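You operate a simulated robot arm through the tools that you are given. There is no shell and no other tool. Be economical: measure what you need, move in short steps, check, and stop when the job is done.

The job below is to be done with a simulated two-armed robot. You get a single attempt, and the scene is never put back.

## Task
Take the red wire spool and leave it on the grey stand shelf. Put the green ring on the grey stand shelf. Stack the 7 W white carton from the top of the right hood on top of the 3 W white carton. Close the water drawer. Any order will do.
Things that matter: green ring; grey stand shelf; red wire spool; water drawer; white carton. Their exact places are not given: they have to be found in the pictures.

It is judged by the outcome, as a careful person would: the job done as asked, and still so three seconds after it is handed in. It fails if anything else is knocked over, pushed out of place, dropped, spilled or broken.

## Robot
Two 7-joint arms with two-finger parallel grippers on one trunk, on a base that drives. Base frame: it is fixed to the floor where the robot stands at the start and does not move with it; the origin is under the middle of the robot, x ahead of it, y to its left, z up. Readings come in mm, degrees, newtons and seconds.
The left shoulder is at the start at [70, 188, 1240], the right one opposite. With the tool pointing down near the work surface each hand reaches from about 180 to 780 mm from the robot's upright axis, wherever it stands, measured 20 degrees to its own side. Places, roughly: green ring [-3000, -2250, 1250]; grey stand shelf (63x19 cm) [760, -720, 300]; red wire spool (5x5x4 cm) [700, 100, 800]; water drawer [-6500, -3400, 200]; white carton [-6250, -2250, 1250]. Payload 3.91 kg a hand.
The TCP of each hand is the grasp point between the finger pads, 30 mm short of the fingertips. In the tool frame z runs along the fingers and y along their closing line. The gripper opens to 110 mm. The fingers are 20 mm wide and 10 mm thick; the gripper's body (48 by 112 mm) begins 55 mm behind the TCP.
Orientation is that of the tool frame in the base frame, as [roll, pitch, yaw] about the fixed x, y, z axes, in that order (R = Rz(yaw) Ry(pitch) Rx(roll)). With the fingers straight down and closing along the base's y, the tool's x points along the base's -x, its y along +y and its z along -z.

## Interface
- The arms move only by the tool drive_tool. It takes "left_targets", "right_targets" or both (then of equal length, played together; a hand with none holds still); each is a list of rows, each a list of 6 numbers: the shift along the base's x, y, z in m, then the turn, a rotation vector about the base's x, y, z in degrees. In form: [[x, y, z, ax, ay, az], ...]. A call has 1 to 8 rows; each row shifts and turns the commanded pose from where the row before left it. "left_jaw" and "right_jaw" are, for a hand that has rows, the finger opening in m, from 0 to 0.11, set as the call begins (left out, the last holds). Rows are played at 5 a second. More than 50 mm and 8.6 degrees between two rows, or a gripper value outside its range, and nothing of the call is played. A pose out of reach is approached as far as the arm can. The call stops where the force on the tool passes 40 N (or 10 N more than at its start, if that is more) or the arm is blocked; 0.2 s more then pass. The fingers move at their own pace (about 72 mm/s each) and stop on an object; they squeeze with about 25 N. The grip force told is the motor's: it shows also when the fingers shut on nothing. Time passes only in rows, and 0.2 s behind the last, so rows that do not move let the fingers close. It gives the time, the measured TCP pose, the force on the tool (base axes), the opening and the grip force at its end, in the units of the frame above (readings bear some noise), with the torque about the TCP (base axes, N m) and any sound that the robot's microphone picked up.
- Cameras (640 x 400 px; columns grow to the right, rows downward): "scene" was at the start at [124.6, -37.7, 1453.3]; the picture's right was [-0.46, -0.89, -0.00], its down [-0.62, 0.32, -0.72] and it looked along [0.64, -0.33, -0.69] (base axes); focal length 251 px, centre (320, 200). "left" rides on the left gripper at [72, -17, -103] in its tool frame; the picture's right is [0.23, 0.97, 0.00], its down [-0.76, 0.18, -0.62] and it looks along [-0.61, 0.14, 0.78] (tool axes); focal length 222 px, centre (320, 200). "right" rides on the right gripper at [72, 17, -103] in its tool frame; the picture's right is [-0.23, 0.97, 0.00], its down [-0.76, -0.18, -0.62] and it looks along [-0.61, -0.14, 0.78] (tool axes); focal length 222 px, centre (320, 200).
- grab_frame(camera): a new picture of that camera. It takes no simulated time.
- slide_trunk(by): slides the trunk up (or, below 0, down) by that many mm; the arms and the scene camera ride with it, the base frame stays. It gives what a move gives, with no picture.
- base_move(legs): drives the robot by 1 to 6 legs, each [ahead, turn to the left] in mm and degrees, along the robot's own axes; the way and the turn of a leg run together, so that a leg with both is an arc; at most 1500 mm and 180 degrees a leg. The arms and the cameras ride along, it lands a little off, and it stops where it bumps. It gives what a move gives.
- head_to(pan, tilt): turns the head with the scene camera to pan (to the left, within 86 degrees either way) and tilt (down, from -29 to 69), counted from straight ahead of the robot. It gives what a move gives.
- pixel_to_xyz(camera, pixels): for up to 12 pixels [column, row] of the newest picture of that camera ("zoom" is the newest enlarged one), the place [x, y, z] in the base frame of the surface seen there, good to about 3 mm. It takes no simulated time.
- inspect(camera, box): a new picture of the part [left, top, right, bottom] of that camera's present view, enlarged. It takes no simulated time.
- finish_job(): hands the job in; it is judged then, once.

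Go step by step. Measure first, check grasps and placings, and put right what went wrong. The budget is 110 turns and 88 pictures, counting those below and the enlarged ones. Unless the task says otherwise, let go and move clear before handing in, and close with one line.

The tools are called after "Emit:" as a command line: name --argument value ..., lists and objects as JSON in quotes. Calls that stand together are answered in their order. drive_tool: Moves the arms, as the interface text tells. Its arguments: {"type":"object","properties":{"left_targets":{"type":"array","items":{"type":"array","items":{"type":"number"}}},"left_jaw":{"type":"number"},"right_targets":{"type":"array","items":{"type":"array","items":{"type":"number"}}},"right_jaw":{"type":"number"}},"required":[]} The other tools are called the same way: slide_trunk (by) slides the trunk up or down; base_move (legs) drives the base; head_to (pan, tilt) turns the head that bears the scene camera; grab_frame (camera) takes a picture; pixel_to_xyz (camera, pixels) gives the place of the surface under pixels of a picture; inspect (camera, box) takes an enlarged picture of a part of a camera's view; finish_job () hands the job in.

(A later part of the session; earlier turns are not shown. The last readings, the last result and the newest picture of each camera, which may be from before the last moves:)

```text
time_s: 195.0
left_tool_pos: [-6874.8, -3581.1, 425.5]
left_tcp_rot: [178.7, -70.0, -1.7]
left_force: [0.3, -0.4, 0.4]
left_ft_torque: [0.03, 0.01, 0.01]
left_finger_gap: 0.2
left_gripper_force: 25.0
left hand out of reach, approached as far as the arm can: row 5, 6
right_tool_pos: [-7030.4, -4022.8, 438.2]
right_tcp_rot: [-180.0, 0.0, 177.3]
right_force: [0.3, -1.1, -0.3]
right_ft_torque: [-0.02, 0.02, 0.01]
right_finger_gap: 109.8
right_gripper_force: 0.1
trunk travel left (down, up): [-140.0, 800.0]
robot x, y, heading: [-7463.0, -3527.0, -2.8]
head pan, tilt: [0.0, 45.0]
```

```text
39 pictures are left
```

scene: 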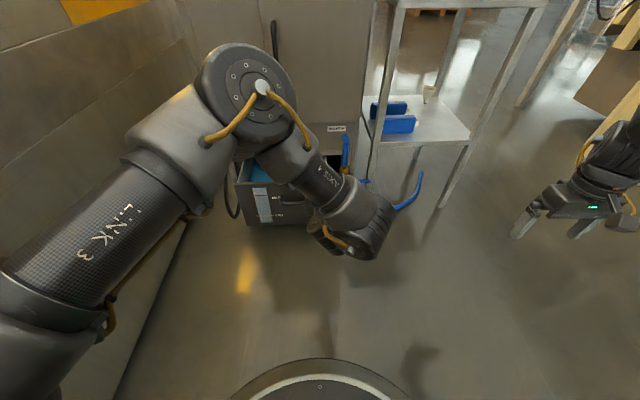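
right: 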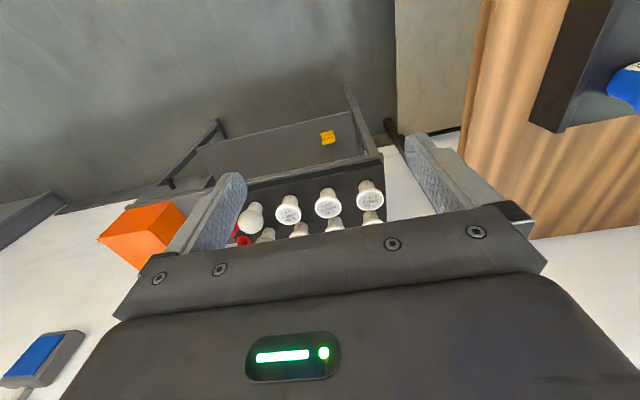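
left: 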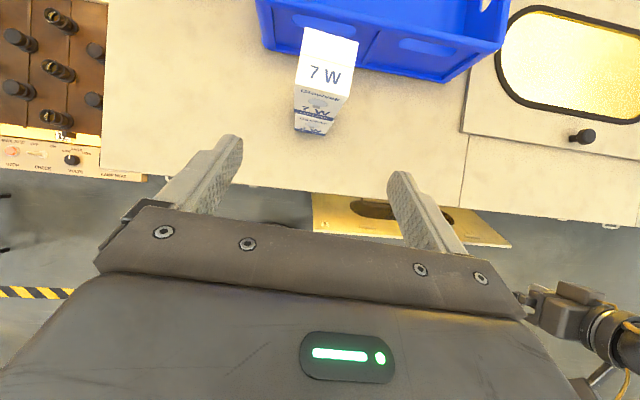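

The hand is too close to the body for this flat tilt, pushing the elbow forward. Back the base off 200 mm and extend the hand instead.

Emit:
base_move --legs '[[-220, 0]]'

Emit:
drive_tool --left_targets '[[0.04, 0.01, 0, 0, 0, 0], [0.04, 0.015, 0, 0, 0, 0], [0.04, 0.015, -0.02, 0, 0, 0], [0.03, 0.015, -0.03, 0, 0, 0], [0, 0.015, -0.03, 0, 0, 0], [0, 0.015, -0.03, 0, 0, 0], [0, 0.01, -0.03, 0, 0, 0], [0, 0, 0, 0, 0, 0]]'

Emit:
grab_frame --camera "scene"

```text
time_s: 196.7
left_tool_pos: [-7098.8, -3570.8, 425.2]
left_tcp_rot: [178.7, -69.8, -1.7]
left_force: [-0.4, 0.1, -0.1]
left_ft_torque: [0.02, 0.0, 0.01]
left_finger_gap: 0.0
left_gripper_force: 24.9
right_tool_pos: [-7253.0, -4011.7, 438.0]
right_tcp_rot: [180.0, 0.0, 177.4]
right_force: [0.3, 0.0, -0.1]
right_ft_torque: [0.0, 0.01, 0.01]
right_finger_gap: 110.2
right_gripper_force: 0.1
trunk travel left (down, up): [-140.0, 800.0]
robot x, y, heading: [-7691.7, -3518.0, -2.6]
head pan, tilt: [0.0, 45.0]
```

```text
time_s: 198.5
left_tool_pos: [-6949.1, -3473.2, 286.3]
left_tcp_rot: [178.8, -69.9, -1.7]
left_force: [-0.3, -0.2, 0.0]
left_ft_torque: [-0.02, 0.02, 0.03]
left_finger_gap: 0.0
left_gripper_force: 24.9
right_tool_pos: [-7253.1, -4011.3, 437.5]
right_tcp_rot: [-180.0, -0.1, 177.4]
right_force: [0.9, 0.5, -0.1]
right_ft_torque: [-0.02, -0.02, 0.05]
right_finger_gap: 109.9
right_gripper_force: 0.0
trunk travel left (down, up): [-140.0, 800.0]
robot x, y, heading: [-7687.7, -3515.5, -2.9]
head pan, tilt: [0.0, 45.0]
```

```text
38 pictures are left
```

scene: 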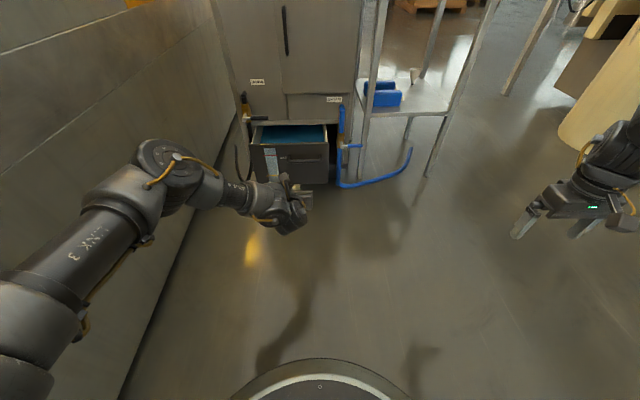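

Emit:
inspect --camera "scene" --box '[210, 70, 370, 220]'

Emit:
pixel_to_xyz --camera "scene" --pixels '[[150, 150], [185, 150], [165, 195], [256, 160], [326, 155], [290, 180], [325, 180], [322, 165], [300, 160], [257, 182], [270, 100], [340, 110]]'

```text
2.67 times, centred on (290, 145) of scene
```

zoom: 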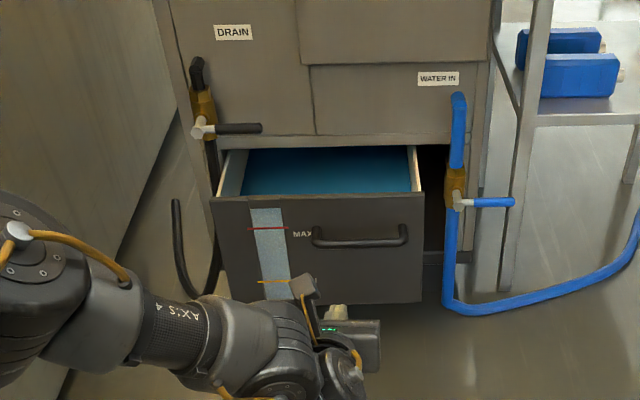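

```text
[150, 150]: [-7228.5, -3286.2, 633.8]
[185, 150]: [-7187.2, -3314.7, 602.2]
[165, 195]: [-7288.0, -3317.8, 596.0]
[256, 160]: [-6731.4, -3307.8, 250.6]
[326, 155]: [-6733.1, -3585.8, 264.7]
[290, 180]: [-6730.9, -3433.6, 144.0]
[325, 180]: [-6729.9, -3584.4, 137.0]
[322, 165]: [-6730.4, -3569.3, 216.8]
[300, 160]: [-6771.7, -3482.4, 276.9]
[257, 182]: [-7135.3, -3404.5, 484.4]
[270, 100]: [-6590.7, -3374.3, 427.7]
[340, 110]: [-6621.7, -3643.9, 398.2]
```

Face at x≈-6731 (y -3308..-3586), cabinet front -6591, so ~140 mm to push, below the handle. Lower trunk 80 and approach.

Emit:
slide_trunk --by -80

Emit:
drive_tool --left_targets '[[0, 0.016, 0, 0, 0, 0], [0, 0.016, 0, 0, 0, 0]]'

Emit:
base_move --legs '[[165, 0]]'

Emit:
grab_frame --camera "left"

Emit:
grab_frame --camera "scene"

```text
time_s: 199.7
left_tool_pos: [-6948.8, -3473.7, 207.2]
left_tcp_rot: [178.7, -69.9, -1.6]
left_force: [0.7, 0.5, 0.4]
left_ft_torque: [-0.01, 0.0, 0.0]
left_finger_gap: 0.0
left_gripper_force: 24.7
right_tool_pos: [-7253.2, -4011.6, 357.1]
right_tcp_rot: [180.0, 0.0, 177.5]
right_force: [0.2, 0.4, 0.8]
right_ft_torque: [-0.04, 0.01, -0.05]
right_finger_gap: 110.1
right_gripper_force: 0.1
trunk travel left (down, up): [-60.0, 880.0]
robot x, y, heading: [-7679.0, -3516.9, -2.6]
head pan, tilt: [0.0, 45.0]
```

```text
time_s: 200.3
left_tool_pos: [-6949.0, -3442.3, 207.9]
left_tcp_rot: [179.0, -70.0, -1.8]
left_force: [0.0, 1.2, 0.4]
left_ft_torque: [0.02, -0.01, 0.0]
left_finger_gap: 0.1
left_gripper_force: 24.6
right_tool_pos: [-7253.6, -4010.9, 358.9]
right_tcp_rot: [179.9, -0.1, 177.4]
right_force: [0.0, -1.2, -0.9]
right_ft_torque: [-0.01, 0.01, 0.0]
right_finger_gap: 109.9
right_gripper_force: 0.0
trunk travel left (down, up): [-60.0, 880.0]
robot x, y, heading: [-7688.4, -3514.3, -2.5]
head pan, tilt: [0.0, 45.0]
```

```text
time_s: 201.7
left_tool_pos: [-6782.9, -3447.3, 207.7]
left_tcp_rot: [178.8, -69.9, -1.6]
left_force: [0.1, -0.1, 0.3]
left_ft_torque: [-0.03, 0.0, 0.03]
left_finger_gap: 0.0
left_gripper_force: 24.8
right_tool_pos: [-7086.0, -4018.1, 357.2]
right_tcp_rot: [179.9, -0.2, 177.6]
right_force: [0.2, 0.6, 0.7]
right_ft_torque: [0.01, -0.03, -0.03]
right_finger_gap: 110.1
right_gripper_force: 0.1
trunk travel left (down, up): [-60.0, 880.0]
robot x, y, heading: [-7521.3, -3524.8, -2.6]
head pan, tilt: [0.0, 45.0]
```

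```text
36 pictures are left
```

left: 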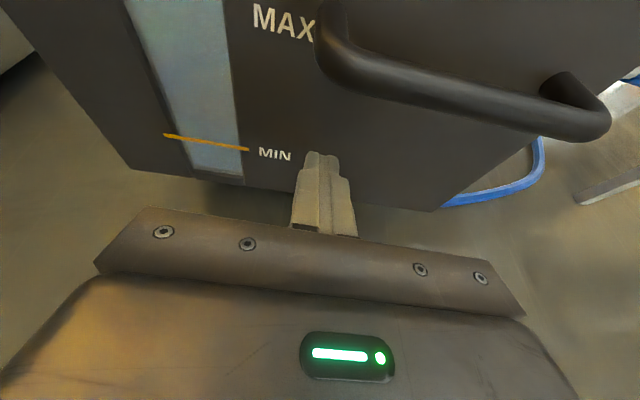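

```text
35 pictures are left
```

scene: 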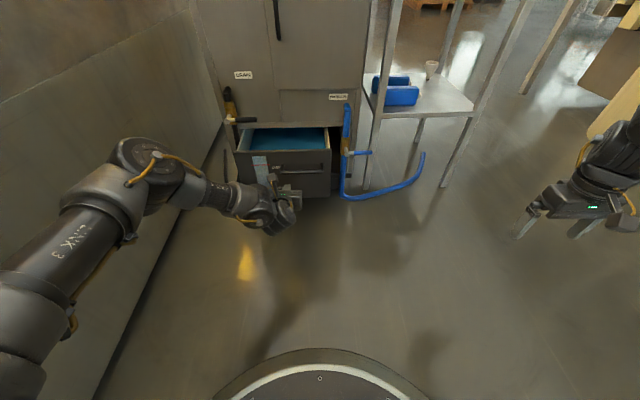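

Fingers sit just below the handle. Push gently +x.

Emit:
drive_tool --left_targets '[[0.01, 0, 0, 0, 0, 0], [0.01, 0, 0, 0, 0, 0], [0.008, 0, 0, 0, 0, 0], [0.008, 0, 0, 0, 0, 0], [0.01, 0, 0, 0, 0, 0], [0.01, 0, 0, 0, 0, 0], [0.01, 0, 0, 0, 0, 0], [0.01, 0, 0, 0, 0, 0]]'

Emit:
drive_tool --left_targets '[[0.01, 0, 0, 0, 0, 0], [0.01, 0, 0, 0, 0, 0], [0.01, 0, 0, 0, 0, 0], [0.01, 0, 0, 0, 0, 0], [0.01, 0, 0, 0, 0, 0], [0.01, 0, 0, 0, 0, 0]]'

Emit:
grab_frame --camera "scene"

```text
time_s: 203.5
left_tool_pos: [-6705.5, -3448.7, 207.2]
left_tcp_rot: [178.9, -69.9, -1.7]
left_force: [0.2, 0.1, -0.2]
left_ft_torque: [-0.02, 0.01, -0.02]
left_finger_gap: 0.0
left_gripper_force: 25.0
right_tool_pos: [-7085.8, -4018.4, 358.3]
right_tcp_rot: [180.0, -0.2, 177.5]
right_force: [0.5, 0.0, 0.4]
right_ft_torque: [0.01, 0.02, -0.03]
right_finger_gap: 110.0
right_gripper_force: 0.1
trunk travel left (down, up): [-60.0, 880.0]
robot x, y, heading: [-7523.5, -3524.1, -2.5]
head pan, tilt: [0.0, 45.0]
```

```text
time_s: 204.9
left_tool_pos: [-6652.9, -3446.5, 210.7]
left_tcp_rot: [178.8, -69.9, -1.5]
left_force: [-2.9, -0.9, -1.2]
left_ft_torque: [0.03, 0.07, -0.02]
left_finger_gap: 0.0
left_gripper_force: 25.3
left hand out of reach, approached as far as the arm can: row 6
right_tool_pos: [-7085.1, -4017.3, 359.4]
right_tcp_rot: [-180.0, -0.1, 177.5]
right_force: [-0.1, 0.5, -0.3]
right_ft_torque: [-0.02, 0.0, 0.01]
right_finger_gap: 110.0
right_gripper_force: 0.0
trunk travel left (down, up): [-60.0, 880.0]
robot x, y, heading: [-7520.3, -3528.3, -2.5]
head pan, tilt: [0.0, 45.0]
```

```text
34 pictures are left
```

scene: 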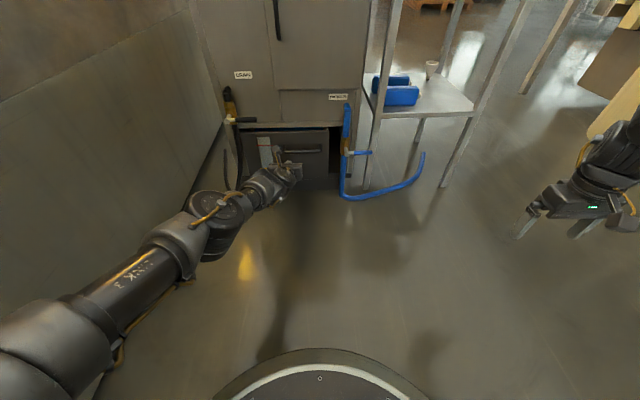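

Arm at its limit; drawer nearly in. Push the rest with a short base move.

Emit:
base_move --legs '[[25, 0]]'

Emit:
inspect --camera "scene" --box '[210, 70, 370, 220]'

Emit:
pixel_to_xyz --camera "zoom" --pixels '[[120, 190], [300, 180], [300, 240], [120, 100], [250, 115], [310, 150], [140, 175], [300, 165]]'

```text
time_s: 205.8
left_tool_pos: [-6635.7, -3447.6, 210.5]
left_tcp_rot: [178.7, -69.9, -1.3]
left_force: [-22.8, 2.8, 11.0]
left_ft_torque: [0.05, -0.3, 0.15]
left_finger_gap: 0.0
left_gripper_force: 25.1
right_tool_pos: [-7066.4, -4017.9, 357.3]
right_tcp_rot: [180.0, 0.1, 177.7]
right_force: [-0.1, 0.1, -0.3]
right_ft_torque: [0.01, 0.0, 0.0]
right_finger_gap: 110.0
right_gripper_force: 0.0
trunk travel left (down, up): [-60.0, 880.0]
robot x, y, heading: [-7502.7, -3524.5, -1.9]
head pan, tilt: [0.0, 45.0]
stopped in leg 1: the force on the tool passed its limit at 142 N (the readings are from after the stop); the commanded pose is now the measured one
```

```text
2.67 times, centred on (290, 145) of scene
```

zoom: 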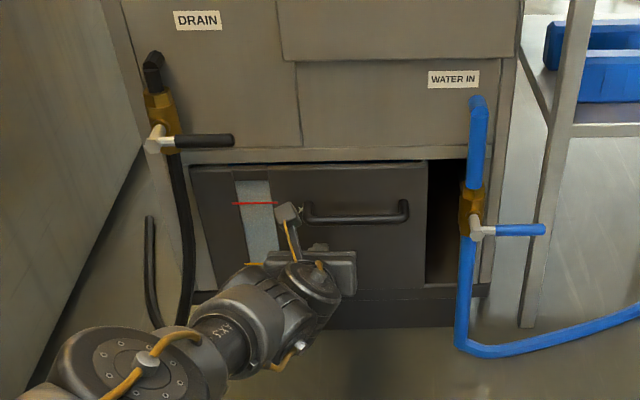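

```text
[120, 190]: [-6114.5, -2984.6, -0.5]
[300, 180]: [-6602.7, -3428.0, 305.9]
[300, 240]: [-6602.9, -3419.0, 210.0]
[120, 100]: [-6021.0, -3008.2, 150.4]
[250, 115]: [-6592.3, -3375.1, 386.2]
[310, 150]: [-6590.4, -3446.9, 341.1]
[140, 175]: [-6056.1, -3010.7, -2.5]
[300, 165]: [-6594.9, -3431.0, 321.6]
```

Force spiked at the end stop; the face is at x≈-6603, likely seated. Back off and inspect closely.

Emit:
base_move --legs '[[-150, 0]]'

Emit:
inspect --camera "scene" --box '[220, 70, 380, 200]'

Emit:
grab_frame --camera "left"

```text
time_s: 207.2
left_tool_pos: [-6785.4, -3438.0, 207.2]
left_tcp_rot: [178.7, -69.7, -1.1]
left_force: [0.0, -0.1, 0.3]
left_ft_torque: [-0.02, 0.01, 0.01]
left_finger_gap: 0.1
left_gripper_force: 25.1
right_tool_pos: [-7213.4, -4010.3, 356.7]
right_tcp_rot: [179.9, -0.1, 177.9]
right_force: [-0.3, 0.4, 0.0]
right_ft_torque: [0.0, 0.01, 0.02]
right_finger_gap: 110.0
right_gripper_force: 0.0
trunk travel left (down, up): [-60.0, 880.0]
robot x, y, heading: [-7649.0, -3517.2, -2.0]
head pan, tilt: [0.0, 45.0]
```

```text
3.08 times, centred on (300, 135) of scene
```

zoom: 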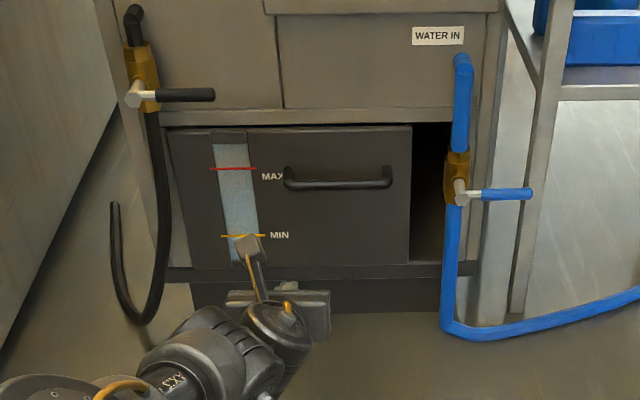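

```text
31 pictures are left
```

left: 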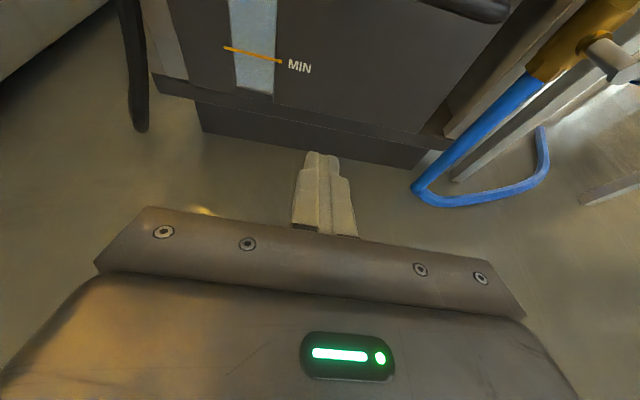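

Measure drawer face against the surrounding frame.

Emit:
pixel_to_xyz --camera "zoom" --pixels '[[350, 225], [190, 220], [395, 230], [300, 117], [180, 118], [300, 270], [478, 220], [220, 90], [390, 145]]'

Emit:
pixel_to_xyz --camera "left" --pixels '[[200, 60], [380, 90], [350, 60], [180, 30], [260, 103], [410, 138], [300, 130], [440, 120]]'

```text
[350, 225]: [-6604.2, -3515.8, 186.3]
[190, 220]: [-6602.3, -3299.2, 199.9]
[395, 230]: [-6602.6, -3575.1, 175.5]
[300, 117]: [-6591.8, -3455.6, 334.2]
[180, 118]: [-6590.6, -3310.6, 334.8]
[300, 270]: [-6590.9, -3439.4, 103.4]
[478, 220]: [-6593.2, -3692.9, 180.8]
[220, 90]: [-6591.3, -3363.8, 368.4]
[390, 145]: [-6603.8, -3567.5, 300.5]
```

```text
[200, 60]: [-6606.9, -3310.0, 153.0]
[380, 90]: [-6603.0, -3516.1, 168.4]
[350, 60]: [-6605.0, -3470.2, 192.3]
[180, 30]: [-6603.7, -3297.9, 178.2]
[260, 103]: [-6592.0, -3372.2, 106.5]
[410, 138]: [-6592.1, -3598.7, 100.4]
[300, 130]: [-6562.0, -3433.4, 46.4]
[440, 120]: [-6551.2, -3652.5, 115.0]
```

Face sits 12 mm proud of the frame; I'll re-push gently with the arm to see whether it moves further.

Emit:
drive_tool --left_targets '[[-0.03, -0.003, 0, 0, 0, 0], [-0.03, -0.003, 0, 0, 0, 0], [-0.01, 0, 0, 0, 0, 0]]'

Emit:
base_move --legs '[[190, 0]]'

Emit:
drive_tool --left_targets '[[0.008, 0, 0, 0, 0, 0], [0.008, 0, 0, 0, 0, 0], [0.006, 0, 0, 0, 0, 0], [0.005, 0, 0, 0, 0, 0], [0.004, 0, 0, 0, 0, 0], [0.004, 0, 0, 0, 0, 0]]'

```text
time_s: 208.0
left_tool_pos: [-6854.9, -3442.8, 207.8]
left_tcp_rot: [178.7, -69.7, -1.0]
left_force: [1.0, 0.1, 0.9]
left_ft_torque: [0.02, 0.03, -0.01]
left_finger_gap: 0.0
left_gripper_force: 25.0
right_tool_pos: [-7214.1, -4010.8, 357.1]
right_tcp_rot: [-180.0, -0.2, 178.0]
right_force: [-0.4, 0.2, -0.4]
right_ft_torque: [0.02, -0.05, 0.01]
right_finger_gap: 109.8
right_gripper_force: 0.1
trunk travel left (down, up): [-60.0, 880.0]
robot x, y, heading: [-7651.7, -3523.6, -1.8]
head pan, tilt: [0.0, 45.0]
```

```text
time_s: 209.5
left_tool_pos: [-6665.7, -3448.5, 207.7]
left_tcp_rot: [178.7, -69.7, -1.0]
left_force: [0.1, -0.3, -0.1]
left_ft_torque: [0.01, 0.03, 0.01]
left_finger_gap: 0.1
left_gripper_force: 24.9
right_tool_pos: [-7024.6, -4016.7, 357.9]
right_tcp_rot: [180.0, -0.1, 177.9]
right_force: [0.5, 0.5, -0.4]
right_ft_torque: [-0.01, 0.02, -0.01]
right_finger_gap: 109.9
right_gripper_force: 0.0
trunk travel left (down, up): [-60.0, 880.0]
robot x, y, heading: [-7460.1, -3529.0, -2.2]
head pan, tilt: [0.0, 45.0]
```

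```text
time_s: 210.8
left_tool_pos: [-6636.9, -3449.2, 205.8]
left_tcp_rot: [178.5, -69.5, -1.0]
left_force: [-12.0, 1.4, 4.6]
left_ft_torque: [0.0, -0.13, 0.04]
left_finger_gap: 0.1
left_gripper_force: 24.5
right_tool_pos: [-7025.0, -4016.1, 358.4]
right_tcp_rot: [180.0, -0.2, 178.0]
right_force: [-0.2, 0.0, 0.2]
right_ft_torque: [0.01, -0.02, 0.01]
right_finger_gap: 109.9
right_gripper_force: 0.1
trunk travel left (down, up): [-60.0, 880.0]
robot x, y, heading: [-7464.1, -3529.0, -1.7]
head pan, tilt: [0.0, 45.0]
stopped in row 6 (left hand): the force on the tool passed its limit at 51 N (the readings are from after the stop); the commanded pose is now the measured one
```

Hard stop at the same place (51 N, slow): the drawer is closed. Back away, raise, and retrace around the line to the ring.

Emit:
base_move --legs '[[-220, 0], [0, 6]]'

Emit:
slide_trunk --by 400

Emit:
slide_trunk --by 400

Emit:
inspect --camera "scene" --box '[220, 60, 420, 220]'

```text
time_s: 213.1
left_tool_pos: [-6870.2, -3352.3, 203.9]
left_tcp_rot: [178.8, -69.4, 5.1]
left_force: [-0.2, 0.0, 0.4]
left_ft_torque: [-0.01, -0.03, -0.01]
left_finger_gap: 0.0
left_gripper_force: 25.3
right_tool_pos: [-7194.7, -3958.8, 357.6]
right_tcp_rot: [179.9, -0.1, -175.8]
right_force: [0.5, 0.0, 0.1]
right_ft_torque: [0.02, -0.02, 0.0]
right_finger_gap: 110.2
right_gripper_force: 0.1
trunk travel left (down, up): [-60.0, 880.0]
robot x, y, heading: [-7681.6, -3520.1, 4.2]
head pan, tilt: [0.0, 45.0]
```

```text
time_s: 216.9
left_tool_pos: [-6869.0, -3351.9, 605.4]
left_tcp_rot: [178.8, -69.4, 5.1]
left_force: [0.5, -0.8, -0.8]
left_ft_torque: [-0.02, 0.03, 0.04]
left_finger_gap: 0.2
left_gripper_force: 25.1
right_tool_pos: [-7193.9, -3958.8, 757.0]
right_tcp_rot: [-179.9, -0.1, -175.7]
right_force: [0.1, -0.1, 0.5]
right_ft_torque: [-0.01, -0.01, 0.02]
right_finger_gap: 110.1
right_gripper_force: 0.1
trunk travel left (down, up): [-460.0, 480.0]
robot x, y, heading: [-7682.0, -3520.4, 4.0]
head pan, tilt: [0.0, 45.0]
```

```text
time_s: 220.7
left_tool_pos: [-6870.6, -3351.6, 1004.3]
left_tcp_rot: [178.8, -69.4, 5.1]
left_force: [-0.9, -0.2, -0.1]
left_ft_torque: [0.02, -0.02, -0.02]
left_finger_gap: 0.1
left_gripper_force: 25.0
right_tool_pos: [-7193.9, -3959.0, 1158.4]
right_tcp_rot: [-179.9, -0.1, -175.7]
right_force: [-0.9, 0.0, -0.7]
right_ft_torque: [0.01, -0.02, 0.03]
right_finger_gap: 110.1
right_gripper_force: 0.1
trunk travel left (down, up): [-860.0, 80.0]
robot x, y, heading: [-7681.7, -3517.9, 4.3]
head pan, tilt: [0.0, 45.0]
```

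```text
2.50 times, centred on (320, 140) of scene
```

zoom: 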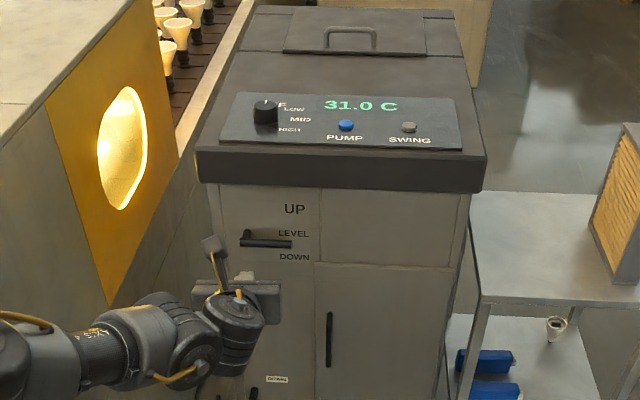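

Now fold the left hand back (less tilt, closer, higher), then reverse.

Emit:
drive_tool --left_targets '[[-0.045, -0.005, 0.015, -0.5, 7, 0], [-0.045, -0.005, 0.015, -0.5, 7, 0], [-0.045, -0.005, 0.02, -0.5, 7, 0], [-0.045, -0.005, 0.02, -0.5, 7, 0], [-0.045, -0.005, 0.02, -0.5, 7, 0], [-0.045, -0.005, 0.02, 0, 0, 0], [-0.045, -0.005, 0.02, 0, 0, 0], [-0.045, 0, 0.02, 0, 0, 0]]'

Emit:
base_move --legs '[[-1300, 0], [-1250, 0]]'

```text
time_s: 222.5
left_tool_pos: [-7231.6, -3388.0, 1154.6]
left_tcp_rot: [179.8, -34.3, 4.4]
left_force: [-0.5, -0.8, 0.6]
left_ft_torque: [0.05, 0.0, 0.01]
left_finger_gap: 0.1
left_gripper_force: 25.2
right_tool_pos: [-7197.2, -3959.3, 1158.2]
right_tcp_rot: [-180.0, 0.1, -175.8]
right_force: [0.7, 0.3, -0.6]
right_ft_torque: [-0.04, -0.04, 0.01]
right_finger_gap: 110.0
right_gripper_force: 0.0
trunk travel left (down, up): [-860.0, 80.0]
robot x, y, heading: [-7686.5, -3520.7, 4.4]
head pan, tilt: [0.0, 45.0]
```

```text
time_s: 235.1
left_tool_pos: [-9805.7, -3576.0, 1152.4]
left_tcp_rot: [179.4, -34.3, 6.4]
left_force: [0.0, -1.0, 0.6]
left_ft_torque: [0.0, 0.01, 0.0]
left_finger_gap: 0.0
left_gripper_force: 25.4
right_tool_pos: [-9753.4, -4144.7, 1156.7]
right_tcp_rot: [-180.0, 0.0, -174.0]
right_force: [-0.2, -0.5, -0.5]
right_ft_torque: [-0.02, 0.0, -0.01]
right_finger_gap: 110.4
right_gripper_force: 0.0
trunk travel left (down, up): [-860.0, 80.0]
robot x, y, heading: [-10255.5, -3718.1, 6.3]
head pan, tilt: [0.0, 45.0]
```

Emit:
slide_trunk --by 80

Emit:
base_move --legs '[[0, 84], [1250, 0], [1200, 0], [0, -88]]'

```text
time_s: 236.3
left_tool_pos: [-9807.4, -3575.3, 1233.3]
left_tcp_rot: [179.5, -34.3, 6.4]
left_force: [-0.4, 0.1, -0.6]
left_ft_torque: [0.03, -0.01, 0.01]
left_finger_gap: 0.1
left_gripper_force: 24.7
right_tool_pos: [-9753.1, -4144.1, 1236.7]
right_tcp_rot: [180.0, -0.2, -173.9]
right_force: [-0.5, -0.3, 0.0]
right_ft_torque: [0.0, 0.02, 0.01]
right_finger_gap: 110.0
right_gripper_force: 0.0
trunk travel left (down, up): [-940.0, 0.0]
robot x, y, heading: [-10259.4, -3724.5, 6.2]
head pan, tilt: [0.0, 45.0]
```

```text
time_s: 255.8
left_tool_pos: [-9723.1, -1146.7, 1234.3]
left_tcp_rot: [179.5, -34.3, -1.2]
left_force: [0.2, 0.3, 0.1]
left_ft_torque: [0.04, 0.01, 0.02]
left_finger_gap: 0.0
left_gripper_force: 25.2
right_tool_pos: [-9743.0, -1718.9, 1237.2]
right_tcp_rot: [-179.9, -0.2, 178.5]
right_force: [-0.6, -0.6, 0.2]
right_ft_torque: [-0.02, -0.03, 0.0]
right_finger_gap: 110.1
right_gripper_force: 0.1
trunk travel left (down, up): [-940.0, 0.0]
robot x, y, heading: [-10183.5, -1235.5, -1.3]
head pan, tilt: [0.0, 45.0]
```

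Emit:
base_move --legs '[[1400, 0], [1400, 0], [1400, 0]]'

Emit:
head_to --pan 0 --tilt 25

Emit:
grab_frame --camera "scene"

```text
time_s: 275.9
left_tool_pos: [-5538.1, -1340.6, 1233.6]
left_tcp_rot: [179.5, -34.3, -3.4]
left_force: [-0.3, 0.0, 0.2]
left_ft_torque: [0.01, -0.02, -0.01]
left_finger_gap: 0.0
left_gripper_force: 25.0
right_tool_pos: [-5581.7, -1911.9, 1237.0]
right_tcp_rot: [-179.9, -0.1, 176.3]
right_force: [0.1, 0.9, 0.1]
right_ft_torque: [0.03, 0.05, 0.02]
right_finger_gap: 110.1
right_gripper_force: 0.2
trunk travel left (down, up): [-940.0, 0.0]
robot x, y, heading: [-6008.9, -1408.7, -3.3]
head pan, tilt: [0.0, 45.0]
```

```text
time_s: 276.7
left_tool_pos: [-5538.0, -1341.3, 1234.0]
left_tcp_rot: [179.6, -34.3, -3.4]
left_force: [0.9, 0.0, -0.3]
left_ft_torque: [-0.01, 0.02, 0.01]
left_finger_gap: 0.0
left_gripper_force: 25.0
right_tool_pos: [-5582.1, -1911.5, 1237.5]
right_tcp_rot: [-180.0, -0.1, 176.4]
right_force: [-1.0, 0.1, -0.3]
right_ft_torque: [-0.03, 0.01, 0.01]
right_finger_gap: 110.1
right_gripper_force: 0.2
trunk travel left (down, up): [-940.0, 0.0]
robot x, y, heading: [-6002.8, -1408.9, -3.5]
head pan, tilt: [0.0, 25.0]
```

```text
29 pictures are left
```

scene: 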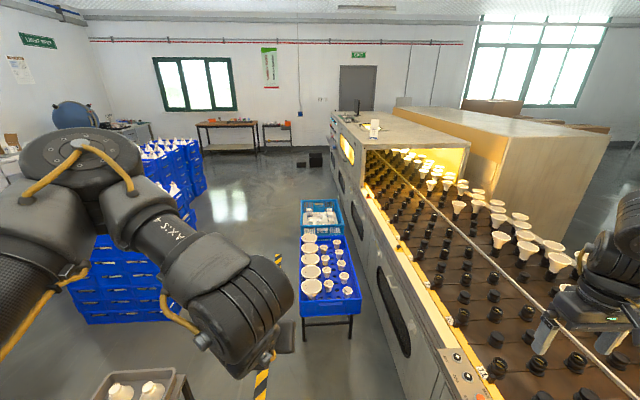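

Measure the tray stand, stool and basket from here.

Emit:
pixel_to_xyz --camera "scene" --pixels '[[302, 315], [305, 342], [360, 312], [350, 338], [300, 245], [100, 375], [178, 375], [302, 210], [278, 258], [185, 320], [303, 235], [195, 190]]'

```text
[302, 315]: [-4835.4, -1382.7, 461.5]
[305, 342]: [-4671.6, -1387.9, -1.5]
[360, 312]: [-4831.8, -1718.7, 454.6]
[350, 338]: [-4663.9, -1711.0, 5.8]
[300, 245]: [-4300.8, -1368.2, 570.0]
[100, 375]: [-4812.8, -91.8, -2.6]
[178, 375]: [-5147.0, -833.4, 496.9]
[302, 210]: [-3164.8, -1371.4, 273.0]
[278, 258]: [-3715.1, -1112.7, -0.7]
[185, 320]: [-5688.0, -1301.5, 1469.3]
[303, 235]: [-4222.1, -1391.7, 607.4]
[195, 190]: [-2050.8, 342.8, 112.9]
```

Pass between stool and tray stand on a 30° line: to (-5500,-1409), then 30° for 1100, then straight.

Emit:
base_move --legs '[[0, 3.5], [505, 0], [0, 30], [1100, 0], [0, -30]]'

```text
time_s: 284.7
left_tool_pos: [-4657.8, -787.3, 1232.5]
left_tcp_rot: [178.9, -34.3, 32.8]
left_force: [-0.9, -0.1, -0.9]
left_ft_torque: [-0.01, 0.02, -0.01]
left_finger_gap: 0.0
left_gripper_force: 25.0
right_tool_pos: [-4360.3, -1274.6, 1239.9]
right_tcp_rot: [-179.2, -0.3, -147.4]
right_force: [-0.4, 1.5, -0.3]
right_ft_torque: [-0.03, 0.03, 0.01]
right_finger_gap: 109.9
right_gripper_force: 0.1
trunk travel left (down, up): [-940.0, 0.0]
robot x, y, heading: [-4993.4, -1131.0, 40.4]
head pan, tilt: [0.0, 25.0]
stopped in leg 4: the robot was blocked; the commanded pose is now the measured one
```

Blocked at the gap. Look around at what touches.

Emit:
head_to --pan -30 --tilt 65

Emit:
grab_frame --camera "scene"

Emit:
head_to --pan 50 --tilt 60

Emit:
grab_frame --camera "scene"

```text
time_s: 285.8
left_tool_pos: [-4663.1, -789.6, 1234.2]
left_tcp_rot: [179.0, -34.3, 32.8]
left_force: [-0.5, 0.5, -0.4]
left_ft_torque: [-0.01, -0.05, -0.01]
left_finger_gap: 0.0
left_gripper_force: 25.2
right_tool_pos: [-4363.1, -1276.6, 1240.7]
right_tcp_rot: [-179.3, -0.1, -147.5]
right_force: [0.6, -0.8, -0.1]
right_ft_torque: [-0.01, -0.03, 0.0]
right_finger_gap: 110.3
right_gripper_force: 0.0
trunk travel left (down, up): [-940.0, 0.0]
robot x, y, heading: [-4993.9, -1130.7, 40.2]
head pan, tilt: [-30.0, 65.0]
```

```text
28 pictures are left
```

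scene: 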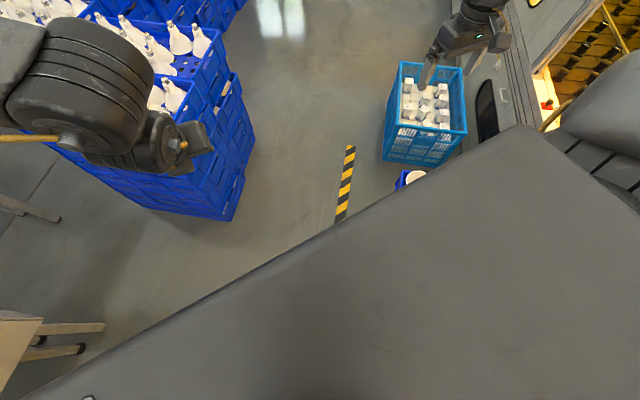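

```text
time_s: 287.3
left_tool_pos: [-4661.5, -789.8, 1233.0]
left_tcp_rot: [178.9, -34.3, 32.7]
left_force: [0.0, 0.9, 0.0]
left_ft_torque: [0.02, -0.02, 0.0]
left_finger_gap: 0.0
left_gripper_force: 24.7
right_tool_pos: [-4362.3, -1277.0, 1240.2]
right_tcp_rot: [-179.3, -0.1, -147.5]
right_force: [0.1, -0.3, -0.7]
right_ft_torque: [-0.03, 0.01, 0.03]
right_finger_gap: 109.9
right_gripper_force: 0.1
trunk travel left (down, up): [-940.0, 0.0]
robot x, y, heading: [-4994.3, -1125.8, 40.3]
head pan, tilt: [50.0, 60.0]
```

```text
27 pictures are left
```

scene: 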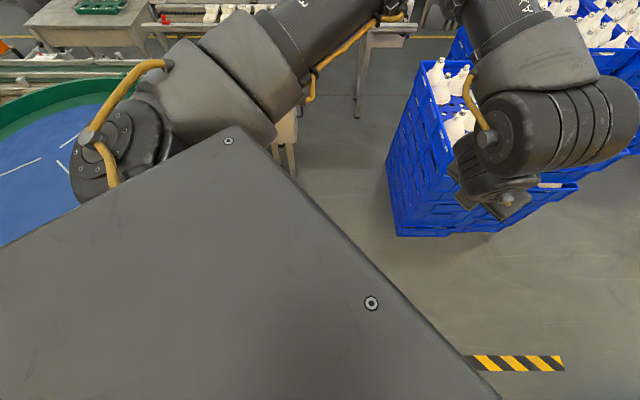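

Unclear contact; back off 250 mm along the current heading and look at the stand and stool.

Emit:
base_move --legs '[[-250, 0]]'

Emit:
head_to --pan -10 --tilt 50

Emit:
grab_frame --camera "scene"

```text
time_s: 289.1
left_tool_pos: [-4851.8, -952.8, 1232.4]
left_tcp_rot: [179.0, -34.2, 32.7]
left_force: [0.3, -0.2, -0.3]
left_ft_torque: [-0.01, 0.0, 0.0]
left_finger_gap: 0.0
left_gripper_force: 25.3
right_tool_pos: [-4553.1, -1438.7, 1238.1]
right_tcp_rot: [-179.4, -0.4, -147.5]
right_force: [0.0, 0.4, 0.0]
right_ft_torque: [-0.02, 0.0, 0.02]
right_finger_gap: 110.1
right_gripper_force: 0.1
trunk travel left (down, up): [-940.0, 0.0]
robot x, y, heading: [-5187.0, -1290.8, 40.1]
head pan, tilt: [50.0, 60.0]
```

```text
time_s: 290.4
left_tool_pos: [-4852.9, -953.3, 1232.7]
left_tcp_rot: [179.0, -34.3, 32.6]
left_force: [0.1, -0.2, 0.1]
left_ft_torque: [-0.01, 0.03, -0.04]
left_finger_gap: 0.0
left_gripper_force: 24.6
right_tool_pos: [-4554.5, -1440.2, 1240.2]
right_tcp_rot: [-179.3, 0.0, -147.6]
right_force: [-0.3, -0.2, 0.6]
right_ft_torque: [0.02, 0.01, -0.01]
right_finger_gap: 110.0
right_gripper_force: 0.0
trunk travel left (down, up): [-940.0, 0.0]
robot x, y, heading: [-5186.7, -1294.3, 40.4]
head pan, tilt: [-10.0, 50.0]
```

```text
26 pictures are left
```

scene: 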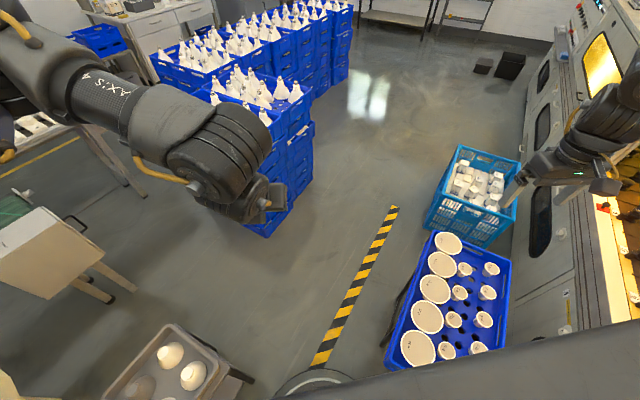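

Both look undisturbed. Measure corners.

Emit:
pixel_to_xyz --camera "scene" --pixels '[[388, 362], [432, 235], [508, 262], [383, 345], [175, 326], [252, 378], [225, 365], [220, 400], [322, 362], [270, 235], [280, 380], [345, 375]]'

```text
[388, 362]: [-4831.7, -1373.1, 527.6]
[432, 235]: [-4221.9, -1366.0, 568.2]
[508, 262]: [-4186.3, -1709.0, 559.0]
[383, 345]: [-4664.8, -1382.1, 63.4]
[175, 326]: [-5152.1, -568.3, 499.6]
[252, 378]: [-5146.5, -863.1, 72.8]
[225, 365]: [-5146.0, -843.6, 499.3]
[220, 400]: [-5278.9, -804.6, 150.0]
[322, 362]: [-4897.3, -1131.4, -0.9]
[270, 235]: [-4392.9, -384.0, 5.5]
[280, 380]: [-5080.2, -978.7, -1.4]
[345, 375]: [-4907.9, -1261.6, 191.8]
```

Base radius ≈ 300 touched the stool side. Retake the line I used before (45° through (-4650,-850)).

Emit:
base_move --legs '[[-200, 0], [0, -36.5], [125, 0], [0, 41]]'

```text
time_s: 296.5
left_tool_pos: [-4903.3, -1040.2, 1234.1]
left_tcp_rot: [179.0, -34.3, 37.9]
left_force: [0.6, -0.8, 0.0]
left_ft_torque: [0.01, 0.0, 0.01]
left_finger_gap: 0.0
left_gripper_force: 25.3
right_tool_pos: [-4560.5, -1497.3, 1239.5]
right_tcp_rot: [-179.4, -0.2, -142.4]
right_force: [0.5, 0.0, -0.3]
right_ft_torque: [-0.03, 0.0, 0.0]
right_finger_gap: 109.9
right_gripper_force: 0.0
trunk travel left (down, up): [-940.0, 0.0]
robot x, y, heading: [-5206.9, -1411.7, 45.2]
head pan, tilt: [-10.0, 50.0]
```

Emit:
base_move --legs '[[400, 0], [420, 0], [0, -45]]'

```text
time_s: 303.2
left_tool_pos: [-4155.1, -786.2, 1234.0]
left_tcp_rot: [179.0, -34.2, -8.1]
left_force: [0.3, 0.3, -0.6]
left_ft_torque: [-0.04, 0.02, -0.01]
left_finger_gap: 0.0
left_gripper_force: 24.5
right_tool_pos: [-4247.5, -1350.4, 1240.1]
right_tcp_rot: [-179.3, -0.2, 171.8]
right_force: [0.0, 0.3, 0.3]
right_ft_torque: [0.01, 0.01, 0.02]
right_finger_gap: 109.9
right_gripper_force: 0.0
trunk travel left (down, up): [-940.0, 0.0]
robot x, y, heading: [-4628.2, -824.5, -0.4]
head pan, tilt: [-10.0, 50.0]
```

Through. Drive to x≈-2740, turn right, advance toward the left hood, look.

Emit:
base_move --legs '[[950, 0], [940, 0], [0, -89.5], [450, 0]]'

Emit:
head_to --pan -20 --tilt 45

Emit:
grab_frame --camera "scene"

```text
time_s: 318.9
left_tool_pos: [-2675.2, -1762.1, 1233.6]
left_tcp_rot: [179.0, -34.3, -95.6]
left_force: [0.4, 0.6, -0.3]
left_ft_torque: [-0.03, -0.02, 0.01]
left_finger_gap: 0.0
left_gripper_force: 24.8
right_tool_pos: [-3242.1, -1696.0, 1240.4]
right_tcp_rot: [-179.3, -0.1, 84.2]
right_force: [0.2, -0.6, 0.1]
right_ft_torque: [0.0, 0.01, -0.02]
right_finger_gap: 110.0
right_gripper_force: 0.0
trunk travel left (down, up): [-940.0, 0.0]
robot x, y, heading: [-2738.5, -1295.8, -88.0]
head pan, tilt: [-10.0, 50.0]
```

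```text
time_s: 319.6
left_tool_pos: [-2675.8, -1763.6, 1233.6]
left_tcp_rot: [178.9, -34.4, -95.6]
left_force: [-0.2, -0.2, 0.4]
left_ft_torque: [0.04, 0.0, -0.01]
left_finger_gap: 0.0
left_gripper_force: 25.2
right_tool_pos: [-3242.3, -1696.5, 1240.2]
right_tcp_rot: [-179.3, 0.0, 84.1]
right_force: [0.2, -0.4, 0.7]
right_ft_torque: [-0.01, 0.01, 0.02]
right_finger_gap: 110.0
right_gripper_force: 0.0
trunk travel left (down, up): [-940.0, 0.0]
robot x, y, heading: [-2731.9, -1292.2, -88.1]
head pan, tilt: [-20.0, 45.0]
```

```text
25 pictures are left
```

scene: 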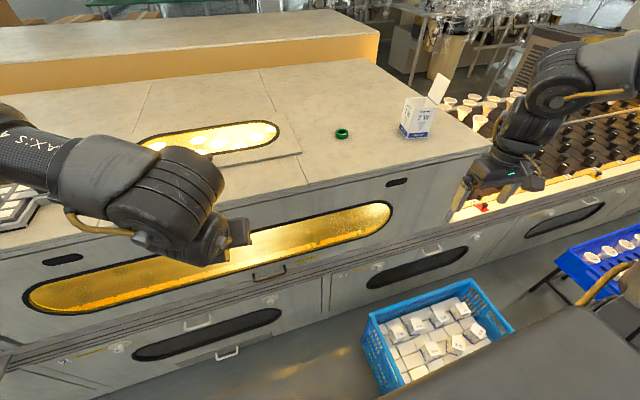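

Ring at (342,134). Zoom and measure it.

Emit:
inspect --camera "scene" --box '[310, 110, 374, 150]'

Emit:
pixel_to_xyz --camera "zoom" --pixels '[[270, 220], [370, 220], [320, 265], [320, 196], [318, 222], [320, 290]]'

Emit:
pixel_to_xyz --camera "scene" --pixels '[[334, 134], [349, 134], [342, 128], [342, 139], [403, 118], [430, 105], [362, 350], [385, 395], [265, 270]]'

```text
10.00 times, centred on (342, 130) of scene
```

zoom: 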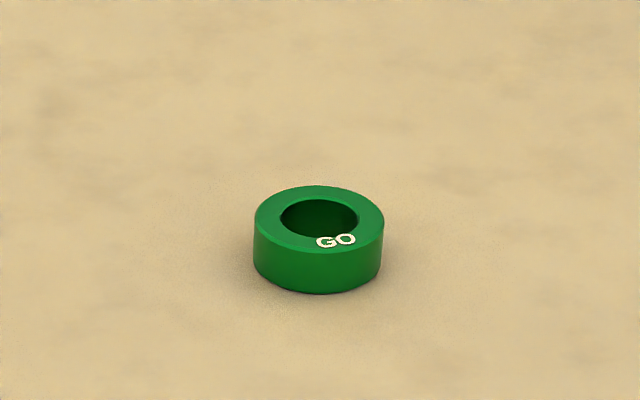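

```text
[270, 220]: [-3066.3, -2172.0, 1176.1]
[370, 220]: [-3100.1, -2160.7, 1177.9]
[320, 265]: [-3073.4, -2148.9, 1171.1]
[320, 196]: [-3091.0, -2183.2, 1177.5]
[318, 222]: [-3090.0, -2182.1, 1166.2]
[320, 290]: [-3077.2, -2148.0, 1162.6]
```

```text
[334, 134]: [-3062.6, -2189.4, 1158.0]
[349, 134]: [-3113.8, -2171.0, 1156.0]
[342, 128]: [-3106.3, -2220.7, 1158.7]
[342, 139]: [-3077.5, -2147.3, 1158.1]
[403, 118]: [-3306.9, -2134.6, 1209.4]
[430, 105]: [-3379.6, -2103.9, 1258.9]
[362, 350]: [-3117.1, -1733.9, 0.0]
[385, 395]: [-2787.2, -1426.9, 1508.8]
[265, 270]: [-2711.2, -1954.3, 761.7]
```

Ring centre ≈(-3084,-2168), Ø44, top 1178. Advance 200 mm, then align the right hand and tilt it 35°.

Emit:
base_move --legs '[[200, 0]]'

Emit:
drive_tool --right_targets '[[0.03, 0, 0.02, 0, 0, 4], [0.03, 0, 0, 0, 0, 4], [0.03, -0.03, 0, -7, -0.24, 0], [0.03, -0.04, 0, -7, -0.24, 0], [0.02, -0.045, 0, -7, -0.24, 0], [0.01, -0.045, 0, -7, -0.24, 0], [0, -0.045, 0, -7, -0.24, 0], [0, 0, 0, 0, 0, 0]]' --right_jaw 0.11

Emit:
grab_frame --camera "right"

```text
time_s: 321.2
left_tool_pos: [-2672.2, -1967.9, 1235.6]
left_tcp_rot: [178.9, -34.6, -96.0]
left_force: [-0.5, 0.0, -0.4]
left_ft_torque: [-0.06, 0.01, 0.02]
left_finger_gap: 0.0
left_gripper_force: 25.5
right_tool_pos: [-3239.0, -1895.9, 1241.2]
right_tcp_rot: [-179.4, 0.0, 83.8]
right_force: [-0.2, -0.2, -0.1]
right_ft_torque: [-0.02, 0.01, -0.01]
right_finger_gap: 110.0
right_gripper_force: 0.0
trunk travel left (down, up): [-940.0, 0.0]
robot x, y, heading: [-2731.8, -1499.2, -88.5]
head pan, tilt: [-20.0, 45.0]
```

```text
time_s: 323.0
left_tool_pos: [-2672.8, -1970.3, 1234.5]
left_tcp_rot: [179.1, -34.4, -96.1]
left_force: [-0.4, -0.8, -0.8]
left_ft_torque: [-0.02, -0.02, 0.02]
left_finger_gap: 0.0
left_gripper_force: 24.8
right_tool_pos: [-3087.1, -2106.5, 1259.1]
right_tcp_rot: [-179.4, 35.0, 91.8]
right_force: [0.1, 0.1, 0.0]
right_ft_torque: [0.02, 0.02, 0.02]
right_finger_gap: 110.0
right_gripper_force: 0.0
trunk travel left (down, up): [-940.0, 0.0]
robot x, y, heading: [-2724.4, -1501.4, -88.3]
head pan, tilt: [-20.0, 45.0]
```

```text
23 pictures are left
```

right: 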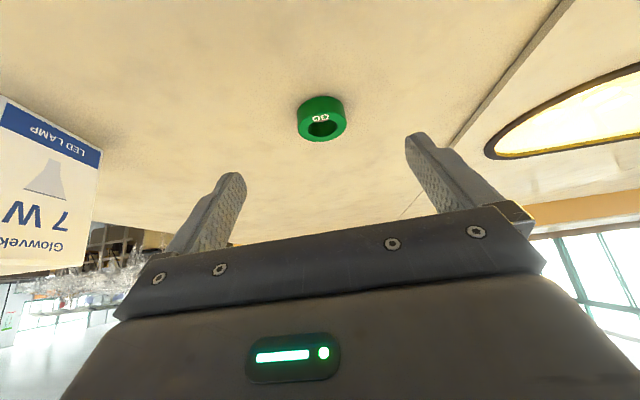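

Emit:
pixel_to_xyz --camera "right" --pixels '[[299, 115], [345, 122], [322, 100], [320, 138], [310, 112], [335, 112]]'

```text
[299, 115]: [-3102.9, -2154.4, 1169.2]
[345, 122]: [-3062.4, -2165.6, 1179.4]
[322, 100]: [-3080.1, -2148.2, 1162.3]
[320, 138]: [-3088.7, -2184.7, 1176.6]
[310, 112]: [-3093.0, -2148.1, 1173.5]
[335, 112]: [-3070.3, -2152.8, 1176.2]
```

Centre confirmed (-3083,-2168). Move over and descend to z≈1191.

Emit:
drive_tool --right_targets '[[0.002, -0.025, 0, 0, 0, 0], [0.002, -0.025, 0, 0, 0, 0], [0, 0, -0.02, 0, 0, 0], [0, 0, -0.02, 0, 0, 0], [0, 0, -0.015, 0, 0, 0], [0, 0, -0.008, 0, 0, 0], [0, 0, 0, 0, 0, 0]]'

Emit:
grab_frame --camera "right"

```text
time_s: 324.6
left_tool_pos: [-2671.2, -1971.5, 1233.6]
left_tcp_rot: [179.0, -34.4, -96.0]
left_force: [0.7, 0.0, 0.7]
left_ft_torque: [0.0, -0.01, 0.03]
left_finger_gap: 0.0
left_gripper_force: 24.9
right_tool_pos: [-3085.3, -2154.9, 1197.5]
right_tcp_rot: [-179.4, 34.9, 91.8]
right_force: [-0.5, 0.6, -0.2]
right_ft_torque: [0.01, -0.01, 0.0]
right_finger_gap: 110.1
right_gripper_force: 0.1
trunk travel left (down, up): [-940.0, 0.0]
robot x, y, heading: [-2731.6, -1503.2, -88.5]
head pan, tilt: [-20.0, 45.0]
```

```text
22 pictures are left
```

right: 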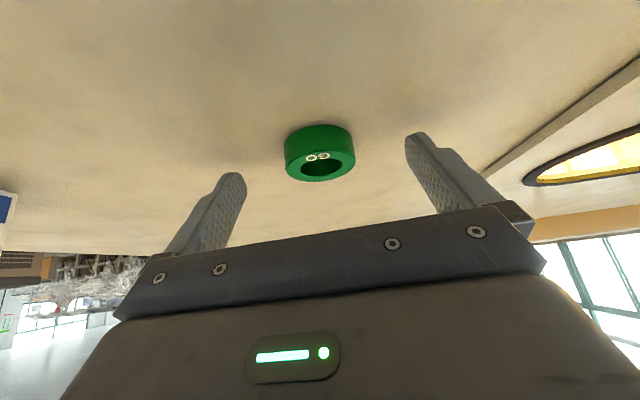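

Lower 6 mm more and close.

Emit:
drive_tool --right_targets '[[0.001, -0.001, -0.003, 0, 0, 0], [0, 0, -0.003, 0, 0, 0], [0, 0, 0, 0, 0, 0]]'

Emit:
drive_tool --right_targets '[[0, 0, 0, 0, 0, 0], [0, 0, 0, 0, 0, 0], [0, 0, 0, 0, 0, 0], [0, 0, 0, 0, 0, 0]]' --right_jaw 0.02

Emit:
grab_frame --camera "right"

```text
time_s: 325.4
left_tool_pos: [-2671.9, -1972.5, 1233.7]
left_tcp_rot: [179.0, -34.4, -95.9]
left_force: [0.5, 0.1, 0.5]
left_ft_torque: [0.03, 0.02, -0.01]
left_finger_gap: 0.0
left_gripper_force: 25.6
right_tool_pos: [-3085.1, -2155.8, 1192.2]
right_tcp_rot: [-179.4, 34.8, 91.8]
right_force: [0.7, 0.1, 0.1]
right_ft_torque: [0.01, 0.02, -0.01]
right_finger_gap: 110.0
right_gripper_force: 0.0
trunk travel left (down, up): [-940.0, 0.0]
robot x, y, heading: [-2726.9, -1503.3, -88.6]
head pan, tilt: [-20.0, 45.0]
```

```text
time_s: 326.4
left_tool_pos: [-2671.5, -1971.6, 1234.2]
left_tcp_rot: [179.0, -34.4, -96.0]
left_force: [0.7, -0.1, 0.5]
left_ft_torque: [0.0, 0.03, 0.03]
left_finger_gap: 0.0
left_gripper_force: 24.7
right_tool_pos: [-3084.6, -2156.8, 1192.7]
right_tcp_rot: [-179.3, 34.8, 91.8]
right_force: [0.4, 0.0, 0.0]
right_ft_torque: [0.05, -0.03, -0.02]
right_finger_gap: 45.9
right_gripper_force: 25.3
trunk travel left (down, up): [-940.0, 0.0]
robot x, y, heading: [-2730.9, -1502.7, -88.5]
head pan, tilt: [-20.0, 45.0]
```

```text
21 pictures are left
```

right: 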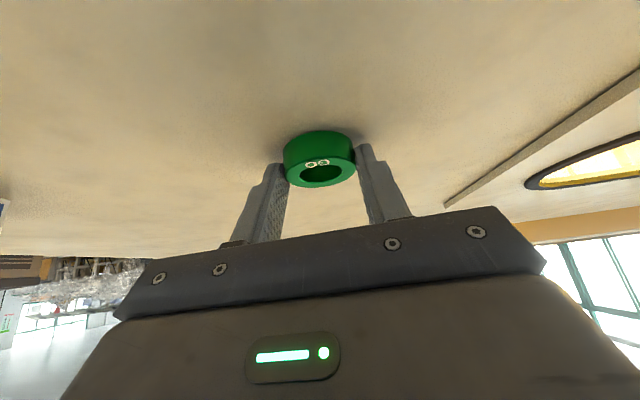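

Gripped at 45.9 mm. Lift slowly and check.

Emit:
drive_tool --right_targets '[[0, 0, 0.01, 0, 0, 0], [0, 0, 0.02, 0, 0, 0], [0, 0, 0.03, 0, 0, 0], [0, 0.02, 0.03, 0, 0, 0], [0, 0.03, 0.03, 0, 0, 0], [0, 0.03, 0.02, 0, 0, 0], [0, 0.03, 0, 0, 0, 0], [0, 0.03, 0, 0, 0, 0]]'

Emit:
grab_frame --camera "right"

```text
time_s: 328.2
left_tool_pos: [-2672.1, -1970.2, 1235.6]
left_tcp_rot: [179.0, -34.4, -96.1]
left_force: [-1.1, 0.2, -0.3]
left_ft_torque: [-0.01, 0.01, -0.02]
left_finger_gap: 0.2
left_gripper_force: 25.1
right_tool_pos: [-3081.2, -2011.1, 1331.7]
right_tcp_rot: [-179.5, 34.9, 91.7]
right_force: [0.2, 0.5, 0.1]
right_ft_torque: [0.01, -0.02, -0.01]
right_finger_gap: 45.8
right_gripper_force: 25.1
trunk travel left (down, up): [-940.0, 0.0]
robot x, y, heading: [-2726.4, -1499.9, -88.6]
head pan, tilt: [-20.0, 45.0]
```

```text
20 pictures are left
```

right: 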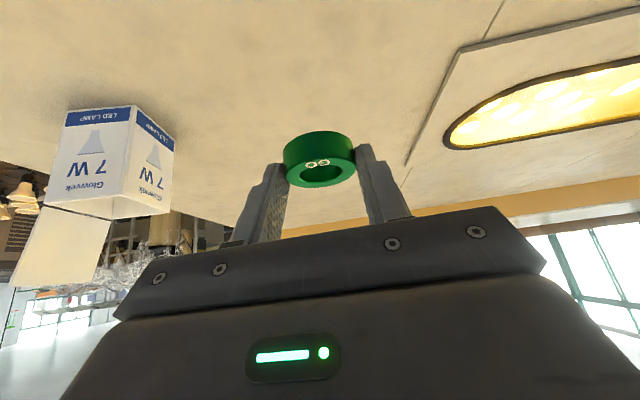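

Ring held firmly. Reverse to the aisle, turn to +x, and drive back toward the stand.

Emit:
base_move --legs '[[-660, 0], [0, 88.5], [1200, 0]]'

```text
time_s: 341.3
left_tool_pos: [-1070.2, -848.0, 1235.0]
left_tcp_rot: [179.0, -34.4, -9.8]
left_force: [0.8, 0.1, -0.6]
left_ft_torque: [-0.03, 0.0, -0.04]
left_finger_gap: 0.0
left_gripper_force: 24.9
right_tool_pos: [-1055.3, -1259.2, 1330.9]
right_tcp_rot: [-179.4, 34.9, 178.0]
right_force: [-0.2, -0.2, -1.0]
right_ft_torque: [0.01, 0.02, -0.05]
right_finger_gap: 46.0
right_gripper_force: 25.2
trunk travel left (down, up): [-940.0, 0.0]
robot x, y, heading: [-1544.3, -871.7, -2.3]
head pan, tilt: [-20.0, 45.0]
```

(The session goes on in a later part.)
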